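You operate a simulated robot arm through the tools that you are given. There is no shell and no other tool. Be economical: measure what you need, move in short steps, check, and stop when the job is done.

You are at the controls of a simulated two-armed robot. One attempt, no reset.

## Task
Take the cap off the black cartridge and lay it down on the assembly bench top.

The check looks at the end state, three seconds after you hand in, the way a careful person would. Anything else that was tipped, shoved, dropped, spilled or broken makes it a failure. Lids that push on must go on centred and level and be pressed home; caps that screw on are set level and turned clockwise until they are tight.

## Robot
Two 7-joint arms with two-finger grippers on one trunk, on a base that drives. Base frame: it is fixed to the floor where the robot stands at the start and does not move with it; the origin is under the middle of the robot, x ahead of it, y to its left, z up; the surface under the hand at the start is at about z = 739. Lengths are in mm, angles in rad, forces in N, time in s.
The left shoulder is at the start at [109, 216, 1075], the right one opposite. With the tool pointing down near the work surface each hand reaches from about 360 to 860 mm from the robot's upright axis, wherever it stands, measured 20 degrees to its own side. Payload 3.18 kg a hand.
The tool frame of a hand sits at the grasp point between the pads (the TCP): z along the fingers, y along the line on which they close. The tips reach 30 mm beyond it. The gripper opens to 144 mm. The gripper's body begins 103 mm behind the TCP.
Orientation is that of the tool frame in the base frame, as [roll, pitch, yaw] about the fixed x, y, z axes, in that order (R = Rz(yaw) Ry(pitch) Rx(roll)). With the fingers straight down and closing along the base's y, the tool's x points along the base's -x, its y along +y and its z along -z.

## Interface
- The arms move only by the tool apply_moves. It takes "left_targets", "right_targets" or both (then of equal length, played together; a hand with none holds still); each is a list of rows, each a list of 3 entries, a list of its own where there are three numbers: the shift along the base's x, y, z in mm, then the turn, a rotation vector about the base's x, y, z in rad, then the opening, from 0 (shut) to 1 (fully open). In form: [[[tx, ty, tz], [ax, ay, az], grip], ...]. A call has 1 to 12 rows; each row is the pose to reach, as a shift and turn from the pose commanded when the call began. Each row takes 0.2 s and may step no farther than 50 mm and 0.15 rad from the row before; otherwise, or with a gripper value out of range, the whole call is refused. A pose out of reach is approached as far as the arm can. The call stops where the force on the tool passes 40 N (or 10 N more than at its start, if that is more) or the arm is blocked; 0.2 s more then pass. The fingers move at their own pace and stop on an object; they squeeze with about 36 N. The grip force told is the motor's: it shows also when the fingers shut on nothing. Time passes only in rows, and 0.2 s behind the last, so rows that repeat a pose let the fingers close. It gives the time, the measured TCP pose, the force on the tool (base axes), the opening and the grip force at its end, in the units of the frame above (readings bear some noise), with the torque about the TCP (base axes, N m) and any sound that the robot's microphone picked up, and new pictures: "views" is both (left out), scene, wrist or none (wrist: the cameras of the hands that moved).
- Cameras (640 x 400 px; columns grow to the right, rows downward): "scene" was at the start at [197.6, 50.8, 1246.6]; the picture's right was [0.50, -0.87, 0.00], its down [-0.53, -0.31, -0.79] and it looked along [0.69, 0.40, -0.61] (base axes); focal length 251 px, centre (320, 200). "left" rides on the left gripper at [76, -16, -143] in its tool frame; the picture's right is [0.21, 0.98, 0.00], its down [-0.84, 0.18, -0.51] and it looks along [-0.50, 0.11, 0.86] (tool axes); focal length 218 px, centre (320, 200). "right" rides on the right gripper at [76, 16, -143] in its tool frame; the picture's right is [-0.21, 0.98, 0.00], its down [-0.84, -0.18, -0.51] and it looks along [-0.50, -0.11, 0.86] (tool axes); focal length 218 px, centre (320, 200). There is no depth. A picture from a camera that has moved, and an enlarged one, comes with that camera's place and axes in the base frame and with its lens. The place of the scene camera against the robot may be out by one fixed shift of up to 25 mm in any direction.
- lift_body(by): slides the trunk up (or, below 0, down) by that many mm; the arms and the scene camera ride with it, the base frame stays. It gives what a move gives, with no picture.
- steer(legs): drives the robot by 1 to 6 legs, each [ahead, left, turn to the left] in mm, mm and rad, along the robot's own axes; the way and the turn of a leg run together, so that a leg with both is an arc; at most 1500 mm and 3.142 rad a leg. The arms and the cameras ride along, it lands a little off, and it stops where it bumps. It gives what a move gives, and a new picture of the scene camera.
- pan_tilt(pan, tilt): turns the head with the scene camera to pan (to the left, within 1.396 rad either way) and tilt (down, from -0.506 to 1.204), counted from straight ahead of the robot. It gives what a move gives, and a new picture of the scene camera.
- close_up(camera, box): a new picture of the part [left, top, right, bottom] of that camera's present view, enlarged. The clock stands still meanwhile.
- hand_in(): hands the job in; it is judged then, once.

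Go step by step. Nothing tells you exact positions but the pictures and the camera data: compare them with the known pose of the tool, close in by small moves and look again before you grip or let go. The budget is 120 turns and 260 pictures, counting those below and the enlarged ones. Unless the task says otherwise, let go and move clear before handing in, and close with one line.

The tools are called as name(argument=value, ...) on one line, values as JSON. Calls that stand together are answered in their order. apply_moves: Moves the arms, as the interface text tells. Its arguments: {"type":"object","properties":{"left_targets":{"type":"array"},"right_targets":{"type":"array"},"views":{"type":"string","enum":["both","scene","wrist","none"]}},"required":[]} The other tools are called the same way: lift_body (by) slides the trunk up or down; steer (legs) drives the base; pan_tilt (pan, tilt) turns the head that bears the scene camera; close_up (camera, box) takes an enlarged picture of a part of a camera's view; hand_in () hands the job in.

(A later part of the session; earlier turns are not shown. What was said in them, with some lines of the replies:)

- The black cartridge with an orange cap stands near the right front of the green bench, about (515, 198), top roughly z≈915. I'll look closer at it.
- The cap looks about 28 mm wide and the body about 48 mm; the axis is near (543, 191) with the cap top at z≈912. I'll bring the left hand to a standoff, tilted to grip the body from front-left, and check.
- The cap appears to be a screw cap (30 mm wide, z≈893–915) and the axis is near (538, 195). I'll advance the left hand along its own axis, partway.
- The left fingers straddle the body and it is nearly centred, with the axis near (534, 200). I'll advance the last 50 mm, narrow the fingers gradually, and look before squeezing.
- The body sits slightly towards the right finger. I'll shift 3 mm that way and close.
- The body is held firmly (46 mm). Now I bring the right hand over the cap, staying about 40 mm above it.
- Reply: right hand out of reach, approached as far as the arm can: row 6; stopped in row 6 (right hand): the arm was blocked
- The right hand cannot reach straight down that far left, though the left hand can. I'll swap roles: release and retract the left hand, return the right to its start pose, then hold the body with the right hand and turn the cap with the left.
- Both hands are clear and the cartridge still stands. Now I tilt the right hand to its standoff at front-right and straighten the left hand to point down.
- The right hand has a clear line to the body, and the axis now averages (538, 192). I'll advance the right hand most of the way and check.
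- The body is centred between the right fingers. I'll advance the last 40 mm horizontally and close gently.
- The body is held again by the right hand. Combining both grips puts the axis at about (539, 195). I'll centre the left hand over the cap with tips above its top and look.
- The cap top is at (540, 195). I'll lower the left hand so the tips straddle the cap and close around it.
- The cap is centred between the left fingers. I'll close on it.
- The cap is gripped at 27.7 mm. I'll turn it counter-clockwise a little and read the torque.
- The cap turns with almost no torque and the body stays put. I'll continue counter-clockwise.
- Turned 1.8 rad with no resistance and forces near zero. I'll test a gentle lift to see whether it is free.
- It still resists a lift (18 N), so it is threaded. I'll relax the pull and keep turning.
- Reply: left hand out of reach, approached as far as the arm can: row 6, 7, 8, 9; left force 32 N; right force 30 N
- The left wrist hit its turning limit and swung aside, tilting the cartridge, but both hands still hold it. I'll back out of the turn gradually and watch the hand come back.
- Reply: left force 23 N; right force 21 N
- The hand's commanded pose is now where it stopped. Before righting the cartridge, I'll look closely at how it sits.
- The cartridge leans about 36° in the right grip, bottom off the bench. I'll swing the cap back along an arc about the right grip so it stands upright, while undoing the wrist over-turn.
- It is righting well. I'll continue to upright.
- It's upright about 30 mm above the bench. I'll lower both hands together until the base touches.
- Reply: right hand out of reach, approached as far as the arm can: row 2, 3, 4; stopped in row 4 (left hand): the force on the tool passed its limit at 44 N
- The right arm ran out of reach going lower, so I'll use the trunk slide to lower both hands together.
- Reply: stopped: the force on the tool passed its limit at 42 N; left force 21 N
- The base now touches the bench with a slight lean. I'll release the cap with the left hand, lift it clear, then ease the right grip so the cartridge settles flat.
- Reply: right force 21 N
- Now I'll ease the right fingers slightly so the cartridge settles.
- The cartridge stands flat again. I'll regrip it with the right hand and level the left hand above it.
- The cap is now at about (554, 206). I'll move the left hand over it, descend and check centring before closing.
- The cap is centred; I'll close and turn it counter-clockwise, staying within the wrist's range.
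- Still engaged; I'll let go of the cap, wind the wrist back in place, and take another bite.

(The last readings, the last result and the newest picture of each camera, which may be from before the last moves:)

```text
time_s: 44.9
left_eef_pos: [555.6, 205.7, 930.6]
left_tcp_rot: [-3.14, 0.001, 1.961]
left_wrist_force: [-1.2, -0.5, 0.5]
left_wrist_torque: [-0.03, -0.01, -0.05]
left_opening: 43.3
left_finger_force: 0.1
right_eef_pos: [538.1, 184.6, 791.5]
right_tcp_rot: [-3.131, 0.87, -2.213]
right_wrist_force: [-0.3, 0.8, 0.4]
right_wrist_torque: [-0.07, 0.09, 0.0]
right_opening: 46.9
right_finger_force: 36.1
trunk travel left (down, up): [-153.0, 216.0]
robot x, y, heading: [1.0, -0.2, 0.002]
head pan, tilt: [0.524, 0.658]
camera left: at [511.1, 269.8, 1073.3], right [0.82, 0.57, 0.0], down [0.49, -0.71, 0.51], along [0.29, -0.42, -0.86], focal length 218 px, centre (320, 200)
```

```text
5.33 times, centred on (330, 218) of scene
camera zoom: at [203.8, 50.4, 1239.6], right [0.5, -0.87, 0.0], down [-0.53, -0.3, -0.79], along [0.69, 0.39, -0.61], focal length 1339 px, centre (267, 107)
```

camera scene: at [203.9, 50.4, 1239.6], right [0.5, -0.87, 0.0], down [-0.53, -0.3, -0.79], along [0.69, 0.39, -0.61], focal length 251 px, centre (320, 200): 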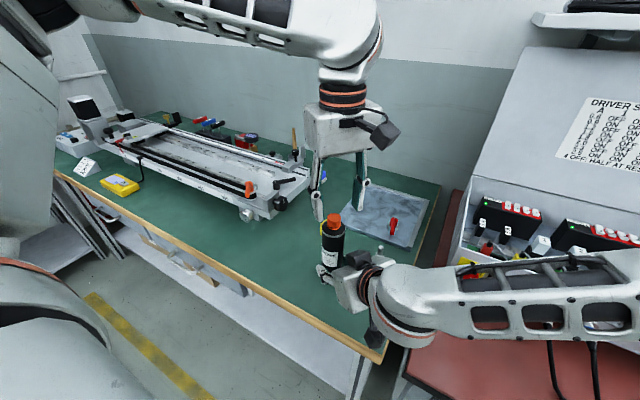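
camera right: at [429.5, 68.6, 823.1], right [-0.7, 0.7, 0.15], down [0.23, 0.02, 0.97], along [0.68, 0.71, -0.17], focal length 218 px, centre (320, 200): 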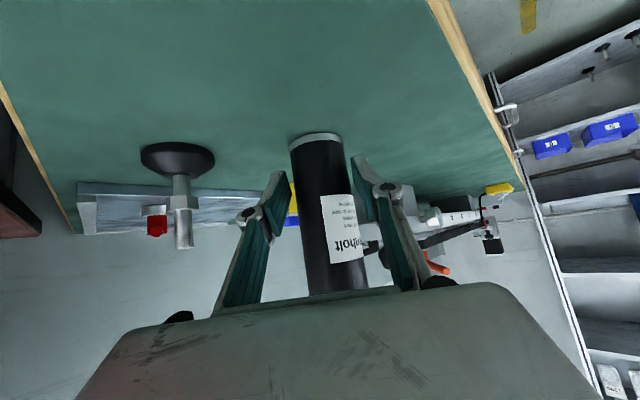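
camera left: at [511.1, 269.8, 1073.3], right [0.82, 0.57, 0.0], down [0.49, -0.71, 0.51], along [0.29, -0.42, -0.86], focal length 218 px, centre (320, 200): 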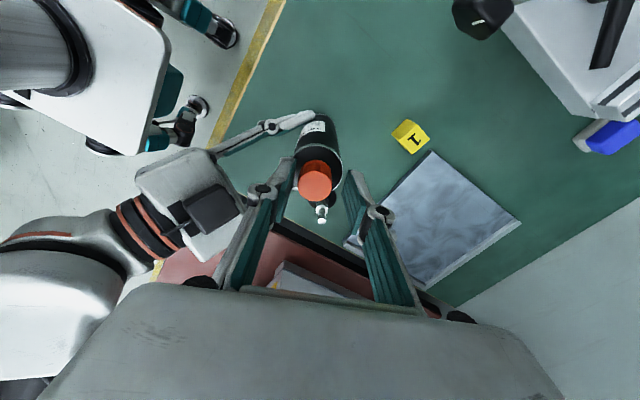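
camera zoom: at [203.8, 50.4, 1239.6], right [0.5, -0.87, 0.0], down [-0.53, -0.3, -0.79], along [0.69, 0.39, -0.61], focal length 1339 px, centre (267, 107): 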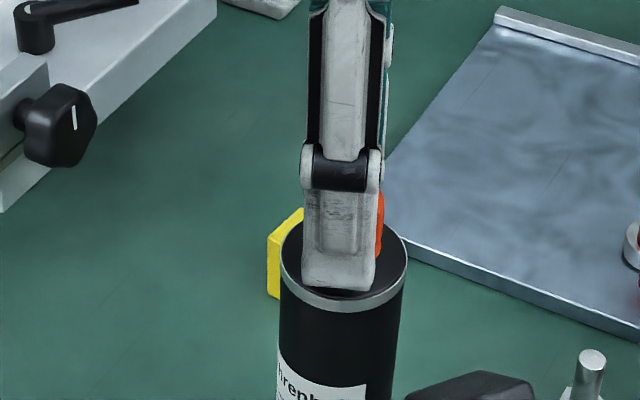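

The cap is about 4 mm off centre between the fingers; I'll correct, close and turn again.

apply_moves(left_targets=[[[-3.3, -2.3, 0], [0, 0, 0], 0.3], [[-3.3, -2.3, 0], [0, 0, 0], 0.22], [[-3.3, -2.3, 0], [0, 0, 0], 0.0], [[-3.3, -2.3, 0], [0, 0, 0], 0.0], [[-3.3, -2.3, 0], [0, 0, 0.14], 0.0], [[-3.3, -2.3, 0.1], [0, 0, 0.28], 0.0], [[-3.3, -2.3, 0.1], [0, 0, 0.42], 0.0], [[-3.3, -2.3, 0.2], [0, 0, 0.56], 0.0], [[-3.3, -2.3, 0.2], [0, 0, 0.7], 0.0], [[-3.3, -2.3, 0.3], [0, 0, 0.84], 0.0], [[-3.3, -2.3, 0.3], [0, 0, 0.98], 0.0], [[-3.3, -2.3, 0.4], [0, 0, 1.12], 0.0]], views="none")

apply_moves(left_targets=[[[0, 0, 0.1], [0, 0, 0.14], 0.0], [[0, 0, 0.1], [0, 0, 0.28], 0.0], [[0, 0, 0.2], [0, 0, 0.42], 0.0], [[0, 0, 0.3], [0, 0, 0.56], 0.0], [[0, 0, 0.3], [0, 0, 0.7], 0.0], [[0, 0, 0.4], [0, 0, 0.84], 0.0], [[0, 0, 0.4], [0, 0, 0.98], 0.0], [[0, 0, 0.4], [0, 0, 1.12], 0.0]], views="wrist")

close_up(camera="scene", box=[270, 180, 390, 255])

```text
time_s: 47.5
left_eef_pos: [552.9, 202.4, 930.2]
left_tcp_rot: [-3.14, 0.002, 3.084]
left_wrist_force: [-0.5, 0.2, 0.1]
left_wrist_torque: [0.0, -0.01, 0.02]
left_opening: 26.7
left_finger_force: 36.0
right_eef_pos: [538.0, 184.8, 790.9]
right_tcp_rot: [-3.13, 0.871, -2.214]
right_wrist_force: [-0.9, -1.4, 0.3]
right_wrist_torque: [-0.14, 0.03, 0.01]
right_opening: 46.9
right_finger_force: 35.6
trunk travel left (down, up): [-153.0, 216.0]
robot x, y, heading: [-1.8, -1.7, -0.0]
head pan, tilt: [0.524, 0.658]
```

```text
time_s: 49.3
left_eef_pos: [551.9, 201.5, 931.3]
left_tcp_rot: [-3.14, 0.002, -2.077]
left_wrist_force: [0.8, -0.1, 0.5]
left_wrist_torque: [0.01, -0.02, 0.04]
left_opening: 27.5
left_finger_force: 36.3
right_eef_pos: [537.0, 184.3, 791.6]
right_tcp_rot: [-3.13, 0.87, -2.213]
right_wrist_force: [0.6, -0.8, -0.5]
right_wrist_torque: [-0.07, 0.01, 0.0]
right_opening: 46.8
right_finger_force: 36.1
trunk travel left (down, up): [-153.0, 216.0]
robot x, y, heading: [-4.5, -1.3, -0.002]
head pan, tilt: [0.524, 0.658]
camera left: at [528.9, 127.3, 1074.1], right [-0.96, 0.29, 0.0], down [0.25, 0.82, 0.51], along [0.15, 0.49, -0.86], focal length 218 px, centre (320, 200)
```

left: 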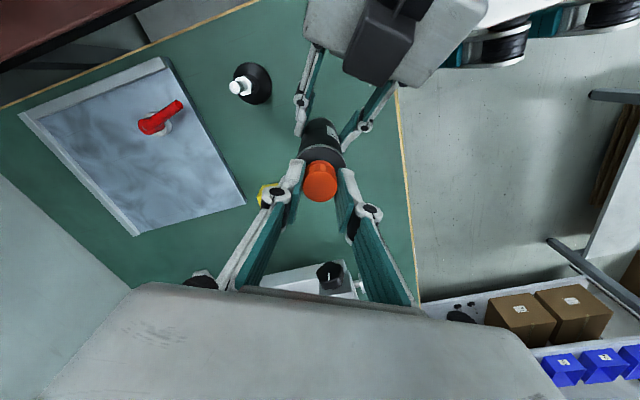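

```text
5.33 times, centred on (330, 218) of scene
camera zoom: at [204.0, 50.4, 1239.6], right [0.5, -0.87, 0.0], down [-0.53, -0.3, -0.79], along [0.69, 0.39, -0.61], focal length 1339 px, centre (267, 107)
```

zoom: 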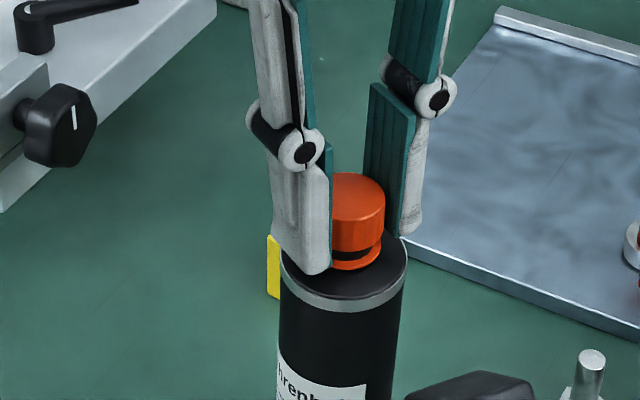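

Now all forces are near zero. I'll test a gentle lift again.

apply_moves(left_targets=[[[0, 0, 1], [0, 0, 0], 0.0], [[0, 0, 2], [0, 0, 0], 0.0], [[0, 0, 3], [0, 0, 0], 0.0], [[0, 0, 4], [0, 0, 0], 0.0]], views="none")

close_up(camera="scene", box=[270, 180, 390, 255])

```text
time_s: 50.3
left_eef_pos: [553.0, 201.9, 935.5]
left_tcp_rot: [-3.141, 0.001, -2.077]
left_wrist_force: [1.0, -0.3, -0.1]
left_wrist_torque: [-0.02, 0.0, 0.01]
left_opening: 27.5
left_finger_force: 36.2
right_eef_pos: [536.1, 184.5, 790.7]
right_tcp_rot: [-3.131, 0.87, -2.214]
right_wrist_force: [0.1, -0.1, 0.4]
right_wrist_torque: [-0.07, 0.03, 0.0]
right_opening: 46.8
right_finger_force: 35.8
trunk travel left (down, up): [-153.0, 216.0]
robot x, y, heading: [-0.2, 3.8, 0.001]
head pan, tilt: [0.524, 0.658]
```

```text
5.33 times, centred on (330, 218) of scene
camera zoom: at [203.9, 50.4, 1239.6], right [0.5, -0.87, 0.0], down [-0.53, -0.3, -0.79], along [0.69, 0.39, -0.61], focal length 1339 px, centre (267, 107)
```

zoom: 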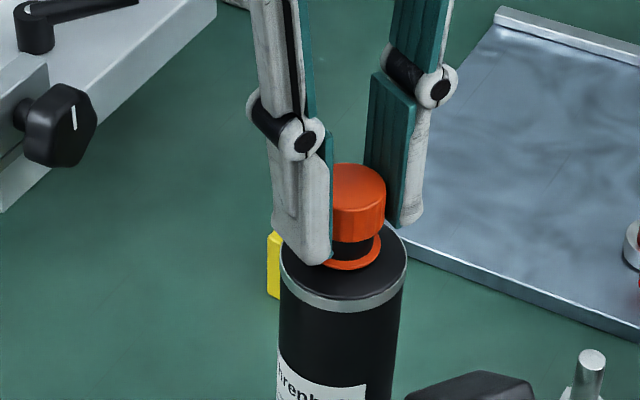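

The cap is free; the orange tamper ring stays on the neck. I'll lift it straight up and move toward open bench at about (515, 330).

apply_moves(left_targets=[[[0, 0, 12], [0, 0, 0], 0.0], [[0, 0, 27], [0, 0, 0], 0.0], [[0, 0, 45], [0, 0, 0], 0.0], [[-6, 22, 50], [0, 0, 0], 0.0], [[-14, 50, 50], [0, 0, 0], 0.0], [[-22, 80, 50], [0, 0, 0], 0.0], [[-30, 110, 50], [0, 0, 0], 0.0], [[-38, 130, 50], [0, 0, 0], 0.0]], views="both")

close_up(camera="scene", box=[220, 140, 380, 290])

```text
time_s: 52.1
left_eef_pos: [512.8, 331.9, 984.6]
left_tcp_rot: [-3.138, 0.002, -2.079]
left_wrist_force: [-0.1, 0.4, 0.3]
left_wrist_torque: [0.01, -0.02, 0.0]
left_opening: 27.5
left_finger_force: 36.2
right_eef_pos: [538.1, 184.0, 790.6]
right_tcp_rot: [-3.13, 0.872, -2.212]
right_wrist_force: [0.3, 0.9, 0.3]
right_wrist_torque: [-0.04, 0.03, -0.04]
right_opening: 47.0
right_finger_force: 35.8
trunk travel left (down, up): [-153.0, 216.0]
robot x, y, heading: [-0.9, 1.0, 0.004]
head pan, tilt: [0.524, 0.658]
camera scene: at [203.7, 50.6, 1239.6], right [0.5, -0.87, 0.0], down [-0.53, -0.3, -0.79], along [0.69, 0.39, -0.61], focal length 251 px, centre (320, 200)
camera left: at [490.6, 257.8, 1127.9], right [-0.96, 0.29, 0.0], down [0.25, 0.82, 0.51], along [0.15, 0.48, -0.86], focal length 218 px, centre (320, 200)
```

scene: 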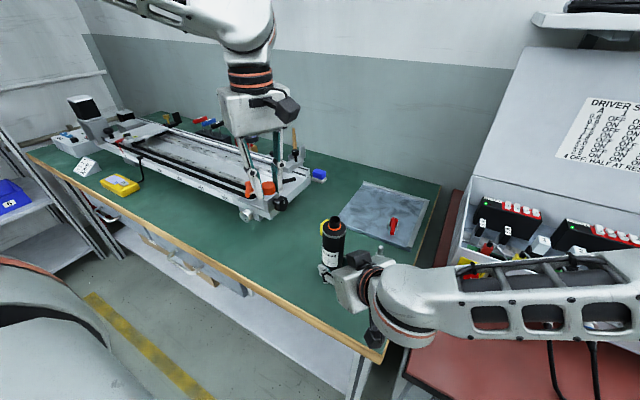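
left: 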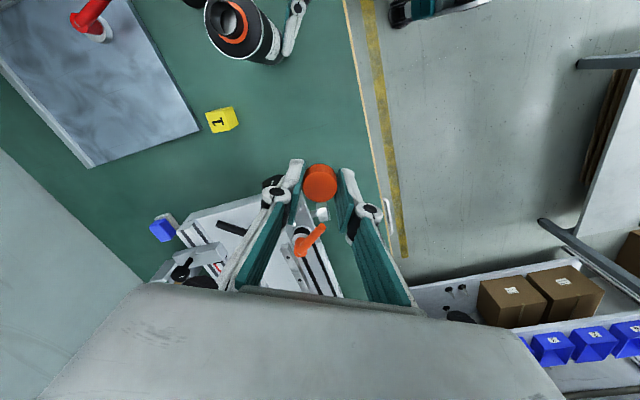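

```text
2.67 times, centred on (300, 215) of scene
camera zoom: at [203.7, 50.6, 1239.6], right [0.5, -0.87, 0.0], down [-0.53, -0.3, -0.79], along [0.69, 0.39, -0.61], focal length 670 px, centre (373, 160)
```

zoom: 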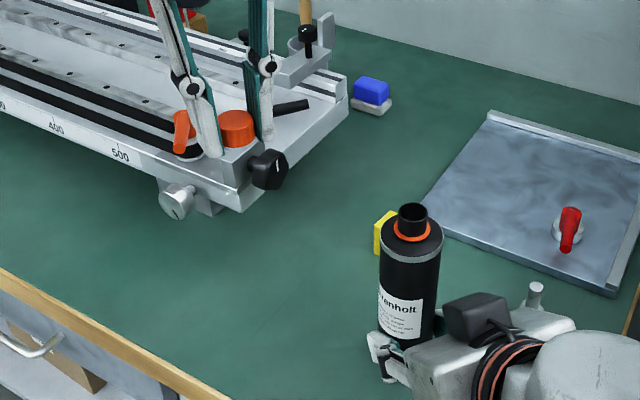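

The cap is held and the bench below is clear, about 77 mm from the edge. I'll lower most of the way.

apply_moves(left_targets=[[[3, 0, -40], [0, 0, 0], 0.0], [[6, 0, -80], [0, 0, 0], 0.0], [[8, 0, -120], [0, 0, 0], 0.0], [[8, 0, -155], [0, 0, 0], 0.0], [[8, 0, -180], [0, 0, 0], 0.0], [[8, 0, -190], [0, 0, 0], 0.0]], views="both")

close_up(camera="scene", box=[200, 180, 360, 280])

```text
time_s: 53.5
left_eef_pos: [522.0, 331.7, 795.1]
left_tcp_rot: [-3.138, 0.003, -2.078]
left_wrist_force: [-0.3, 0.5, 0.2]
left_wrist_torque: [-0.02, -0.01, -0.01]
left_opening: 27.4
left_finger_force: 36.1
right_eef_pos: [537.0, 185.4, 790.9]
right_tcp_rot: [-3.131, 0.872, -2.213]
right_wrist_force: [-0.1, 2.0, -0.7]
right_wrist_torque: [0.01, 0.1, 0.01]
right_opening: 47.0
right_finger_force: 36.3
trunk travel left (down, up): [-153.0, 216.0]
robot x, y, heading: [0.9, -4.8, -0.001]
head pan, tilt: [0.524, 0.658]
camera scene: at [203.9, 50.5, 1239.6], right [0.5, -0.87, 0.0], down [-0.53, -0.3, -0.79], along [0.69, 0.39, -0.61], focal length 251 px, centre (320, 200)
camera left: at [498.7, 257.2, 938.0], right [-0.96, 0.29, 0.0], down [0.25, 0.82, 0.51], along [0.15, 0.49, -0.86], focal length 218 px, centre (320, 200)
```

scene: 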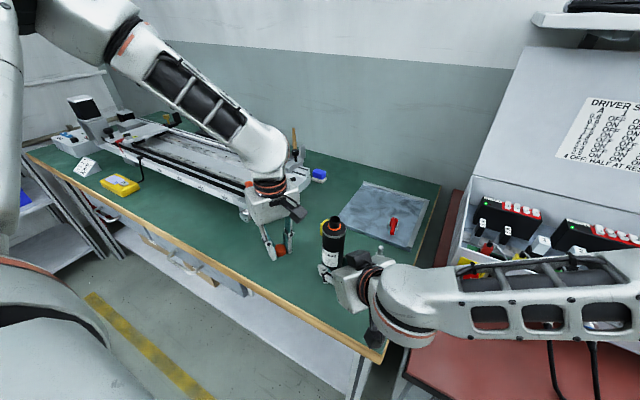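
left: 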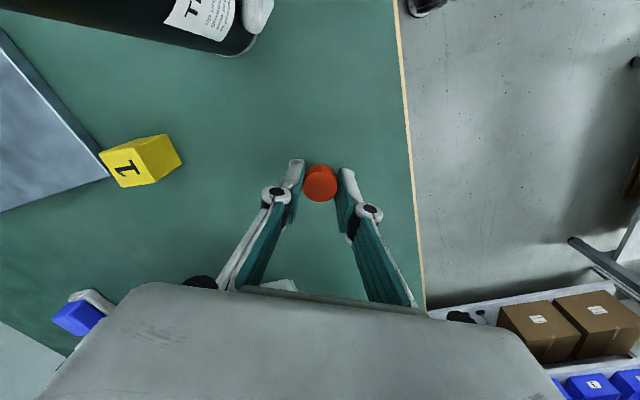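

```text
4.00 times, centred on (280, 230) of scene
camera zoom: at [203.9, 50.5, 1239.6], right [0.5, -0.87, 0.0], down [-0.53, -0.3, -0.79], along [0.69, 0.39, -0.61], focal length 1004 px, centre (480, 80)
```

zoom: 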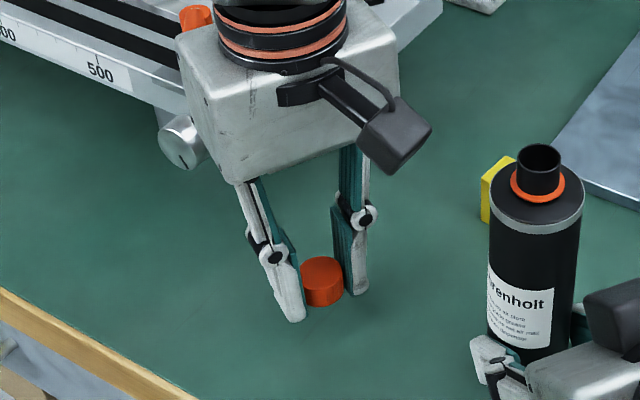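

The cap is about 25 mm above the bench. I'll lower in small steps until contact.

apply_moves(left_targets=[[[0, 0, -6], [0, 0, 0], 0.0], [[0, 0, -11], [0, 0, 0], 0.0], [[0, 0, -15], [0, 0, 0], 0.0], [[0, 0, -18], [0, 0, 0], 0.0]], views="none")

close_up(camera="scene", box=[230, 210, 330, 272])

```text
time_s: 54.5
left_eef_pos: [523.3, 332.4, 777.4]
left_tcp_rot: [-3.141, 0.003, -2.077]
left_wrist_force: [0.3, 0.3, -0.1]
left_wrist_torque: [0.0, -0.02, 0.02]
left_opening: 27.6
left_finger_force: 35.9
right_eef_pos: [537.3, 183.7, 790.8]
right_tcp_rot: [-3.133, 0.87, -2.213]
right_wrist_force: [0.3, 0.9, 0.1]
right_wrist_torque: [-0.03, 0.04, -0.01]
right_opening: 47.0
right_finger_force: 35.8
trunk travel left (down, up): [-153.0, 216.0]
robot x, y, heading: [1.8, -1.1, 0.003]
head pan, tilt: [0.524, 0.658]
```

```text
6.40 times, centred on (280, 241) of scene
camera zoom: at [203.9, 50.5, 1239.6], right [0.5, -0.87, 0.0], down [-0.53, -0.3, -0.79], along [0.69, 0.39, -0.61], focal length 1607 px, centre (576, -62)
```

zoom: 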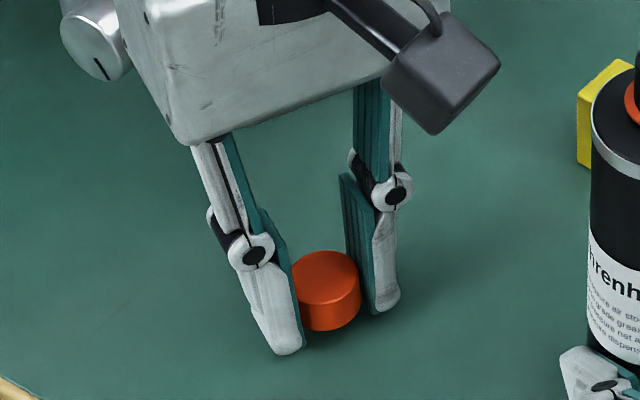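

apply_moves(left_targets=[[[0, 0, -1.5], [0, 0, 0], 0.0], [[0, 0, -3], [0, 0, 0], 0.0], [[0, 0, -4.5], [0, 0, 0], 0.0], [[0, 0, -6], [0, 0, 0], 0.0]], views="none")

close_up(camera="scene", box=[230, 210, 330, 272])

```text
time_s: 55.5
left_eef_pos: [522.9, 331.5, 770.6]
left_tcp_rot: [-3.14, 0.002, -2.079]
left_wrist_force: [0.4, 0.0, 0.1]
left_wrist_torque: [0.02, 0.02, 0.0]
left_opening: 27.4
left_finger_force: 35.7
right_eef_pos: [537.7, 184.3, 790.2]
right_tcp_rot: [-3.133, 0.872, -2.213]
right_wrist_force: [-0.4, 0.3, -0.1]
right_wrist_torque: [-0.03, 0.06, 0.01]
right_opening: 47.0
right_finger_force: 35.9
trunk travel left (down, up): [-153.0, 216.0]
robot x, y, heading: [-0.4, -0.9, 0.001]
head pan, tilt: [0.524, 0.658]
```

```text
6.40 times, centred on (280, 241) of scene
camera zoom: at [203.9, 50.5, 1239.6], right [0.5, -0.87, 0.0], down [-0.53, -0.3, -0.79], along [0.69, 0.39, -0.61], focal length 1607 px, centre (576, -62)
```

zoom: 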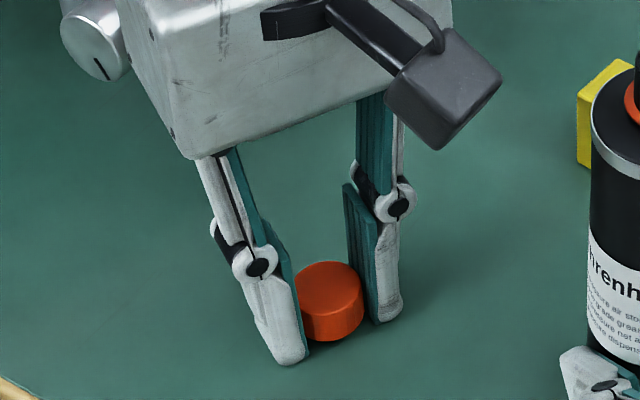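

apply_moves(left_targets=[[[0, 0, -0.7], [0, 0, 0], 0.0], [[0, 0, -1.4], [0, 0, 0], 0.0], [[0, 0, -2], [0, 0, 0], 0.0]], views="wrist")

```text
time_s: 56.3
left_eef_pos: [522.5, 331.4, 769.2]
left_tcp_rot: [-3.14, 0.002, -2.078]
left_wrist_force: [0.5, 1.1, 2.5]
left_wrist_torque: [0.04, 0.01, 0.02]
left_opening: 27.2
left_finger_force: 35.8
right_eef_pos: [537.1, 183.9, 790.2]
right_tcp_rot: [-3.131, 0.871, -2.214]
right_wrist_force: [0.8, -0.3, 0.5]
right_wrist_torque: [-0.06, 0.08, -0.02]
right_opening: 47.1
right_finger_force: 35.4
trunk travel left (down, up): [-153.0, 216.0]
robot x, y, heading: [-3.2, 3.2, 0.004]
head pan, tilt: [0.524, 0.658]
camera left: at [499.3, 257.2, 912.0], right [-0.96, 0.29, 0.0], down [0.25, 0.82, 0.51], along [0.15, 0.49, -0.86], focal length 218 px, centre (320, 200)
```

left: 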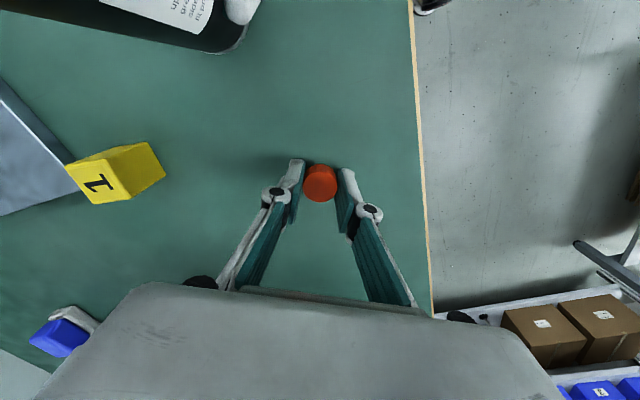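

Contact is felt (2.5 N up). I'll open the left fingers slowly and rise clear.

apply_moves(left_targets=[[[0, 0, 0], [0, 0, 0], 0.2], [[0, 0, 0], [0, 0, 0], 0.25], [[0, 0, 0.5], [0, 0, 0], 0.35], [[0, 0, 0.5], [0, 0, 0], 0.45], [[0, 0, 20], [0, 0, 0], 0.45], [[0, 0, 50], [0, 0, 0], 0.45], [[0, 0, 95], [0, 0, 0], 0.45], [[-5, 10, 140], [0, 0, 0], 0.45], [[-10, 30, 185], [0, 0, 0], 0.45], [[-15, 60, 220], [0, 0, 0], 0.45]], views="both")

close_up(camera="scene", box=[230, 190, 390, 290])

```text
time_s: 58.5
left_eef_pos: [507.2, 392.9, 992.5]
left_tcp_rot: [-3.139, 0.002, -2.078]
left_wrist_force: [0.4, -0.4, -0.5]
left_wrist_torque: [-0.03, -0.02, 0.01]
left_opening: 64.8
left_finger_force: 0.1
right_eef_pos: [536.6, 184.4, 791.4]
right_tcp_rot: [-3.131, 0.869, -2.213]
right_wrist_force: [-1.5, -0.3, 0.8]
right_wrist_torque: [-0.06, 0.08, 0.03]
right_opening: 47.2
right_finger_force: 35.9
trunk travel left (down, up): [-153.0, 216.0]
robot x, y, heading: [-2.6, 0.7, 0.003]
head pan, tilt: [0.524, 0.658]
camera scene: at [203.5, 50.7, 1239.7], right [0.5, -0.87, 0.0], down [-0.53, -0.3, -0.79], along [0.69, 0.39, -0.61], focal length 251 px, centre (320, 200)
camera left: at [483.8, 318.4, 1135.2], right [-0.96, 0.29, 0.0], down [0.25, 0.82, 0.51], along [0.15, 0.49, -0.86], focal length 218 px, centre (320, 200)
```

scene: 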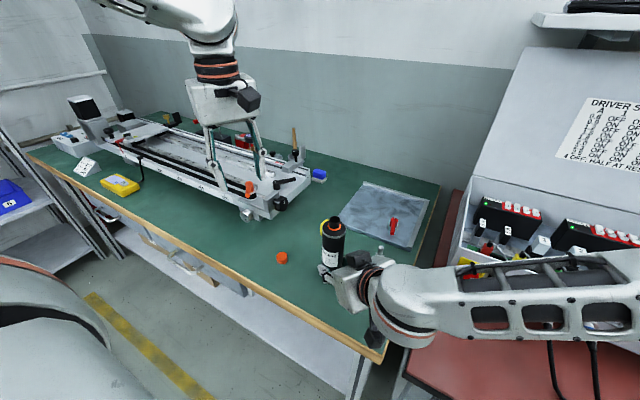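
left: 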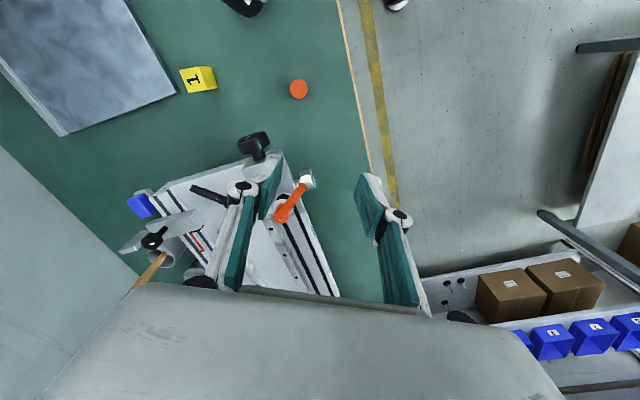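

```text
4.00 times, centred on (310, 240) of scene
camera zoom: at [203.5, 50.7, 1239.7], right [0.5, -0.87, 0.0], down [-0.53, -0.3, -0.79], along [0.69, 0.39, -0.61], focal length 1004 px, centre (360, 40)
```

zoom: 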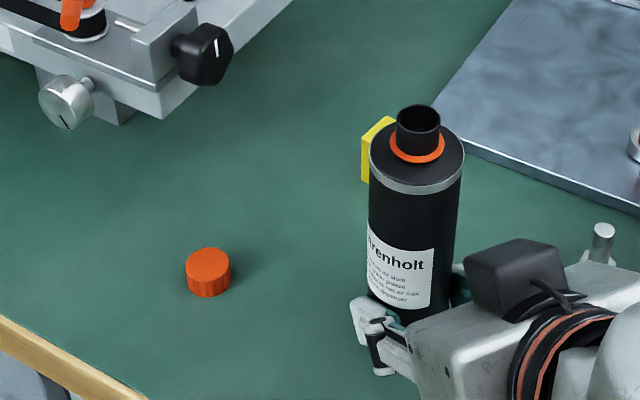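

The cap rests on the bench and the cartridge stands open and upright. I'll release it with the right hand and back out along the tool axis.

apply_moves(right_targets=[[[0, 0, 0], [0, 0, 0], 0.335], [[0, 0, 0], [0, 0, 0], 0.36], [[0, 0, 0], [0, 0, 0], 0.42], [[0, 0, 0], [0, 0, 0], 0.52], [[-4, -6, 6], [0, 0, 0], 0.55], [[-16, -21, 23], [0, 0, 0], 0.55], [[-32, -42, 46], [0, 0, 0], 0.55], [[-48, -63, 69], [0, 0, 0], 0.55], [[-64, -84, 92], [0, 0, 0], 0.55], [[-80, -105, 115], [0, 0, 0], 0.55], [[-92, -123, 129], [0, 0, 0], 0.55]], views="both")

close_up(camera="scene", box=[230, 190, 390, 290])

```text
time_s: 60.9
left_eef_pos: [507.0, 392.7, 993.0]
left_tcp_rot: [-3.14, 0.002, -2.079]
left_wrist_force: [0.1, 0.8, -0.3]
left_wrist_torque: [-0.01, -0.03, 0.0]
left_opening: 64.7
left_finger_force: 0.0
right_eef_pos: [444.6, 60.5, 920.8]
right_tcp_rot: [-3.13, 0.873, -2.212]
right_wrist_force: [0.4, 0.2, -0.4]
right_wrist_torque: [-0.01, 0.01, -0.01]
right_opening: 79.5
right_finger_force: 0.0
trunk travel left (down, up): [-153.0, 216.0]
robot x, y, heading: [4.2, -1.5, 0.003]
head pan, tilt: [0.524, 0.658]
camera scene: at [203.7, 50.1, 1239.7], right [0.5, -0.87, 0.0], down [-0.53, -0.3, -0.79], along [0.69, 0.4, -0.61], focal length 251 px, centre (320, 200)
camera right: at [337.5, -55.4, 953.1], right [-0.7, 0.7, 0.15], down [0.23, 0.02, 0.97], along [0.68, 0.71, -0.17], focal length 218 px, centre (320, 200)
```

scene: 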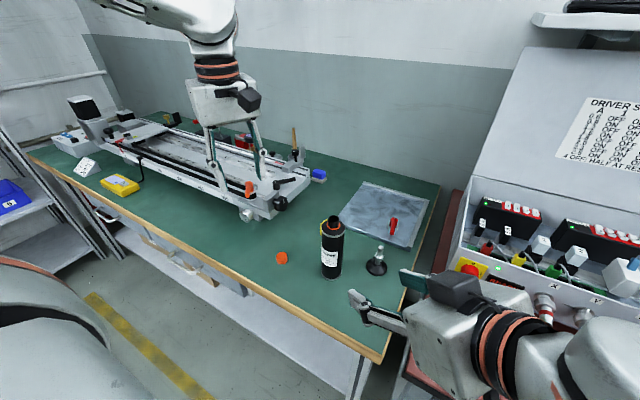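
right: 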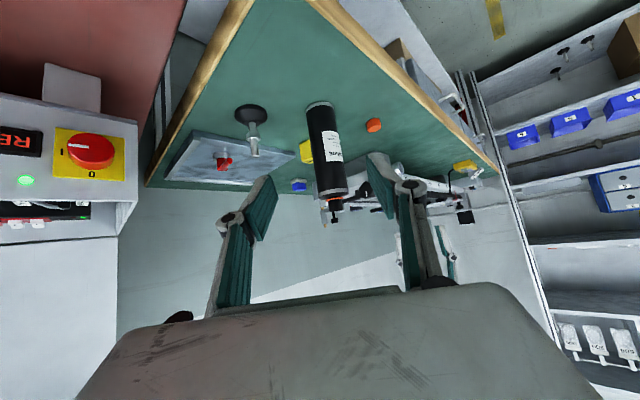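

```text
4.00 times, centred on (310, 240) of scene
camera zoom: at [203.7, 50.1, 1239.7], right [0.5, -0.87, 0.0], down [-0.53, -0.3, -0.79], along [0.69, 0.4, -0.61], focal length 1004 px, centre (360, 40)
```

zoom: 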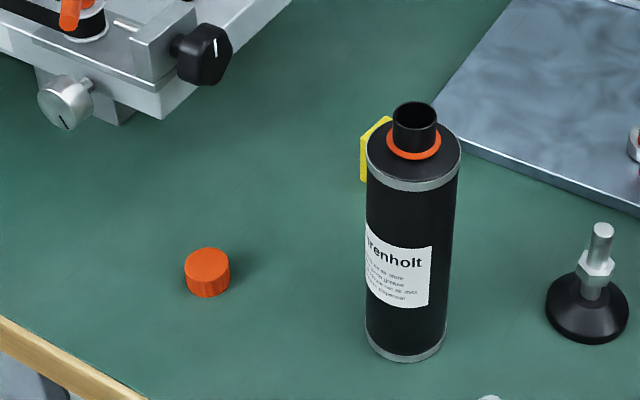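

The cap lies on the bench and the open cartridge stands upright. Both hands are clear and nothing around them has moved, so I'm handing in.

hand_in()

```text
The job is handed in.
```

The cap is off the black cartridge and lying on the assembly bench; partway through, the left wrist hit its limit and tipped the cartridge about 36° off the bench, but both hands kept hold and I set it back upright about 16 mm from where it started.
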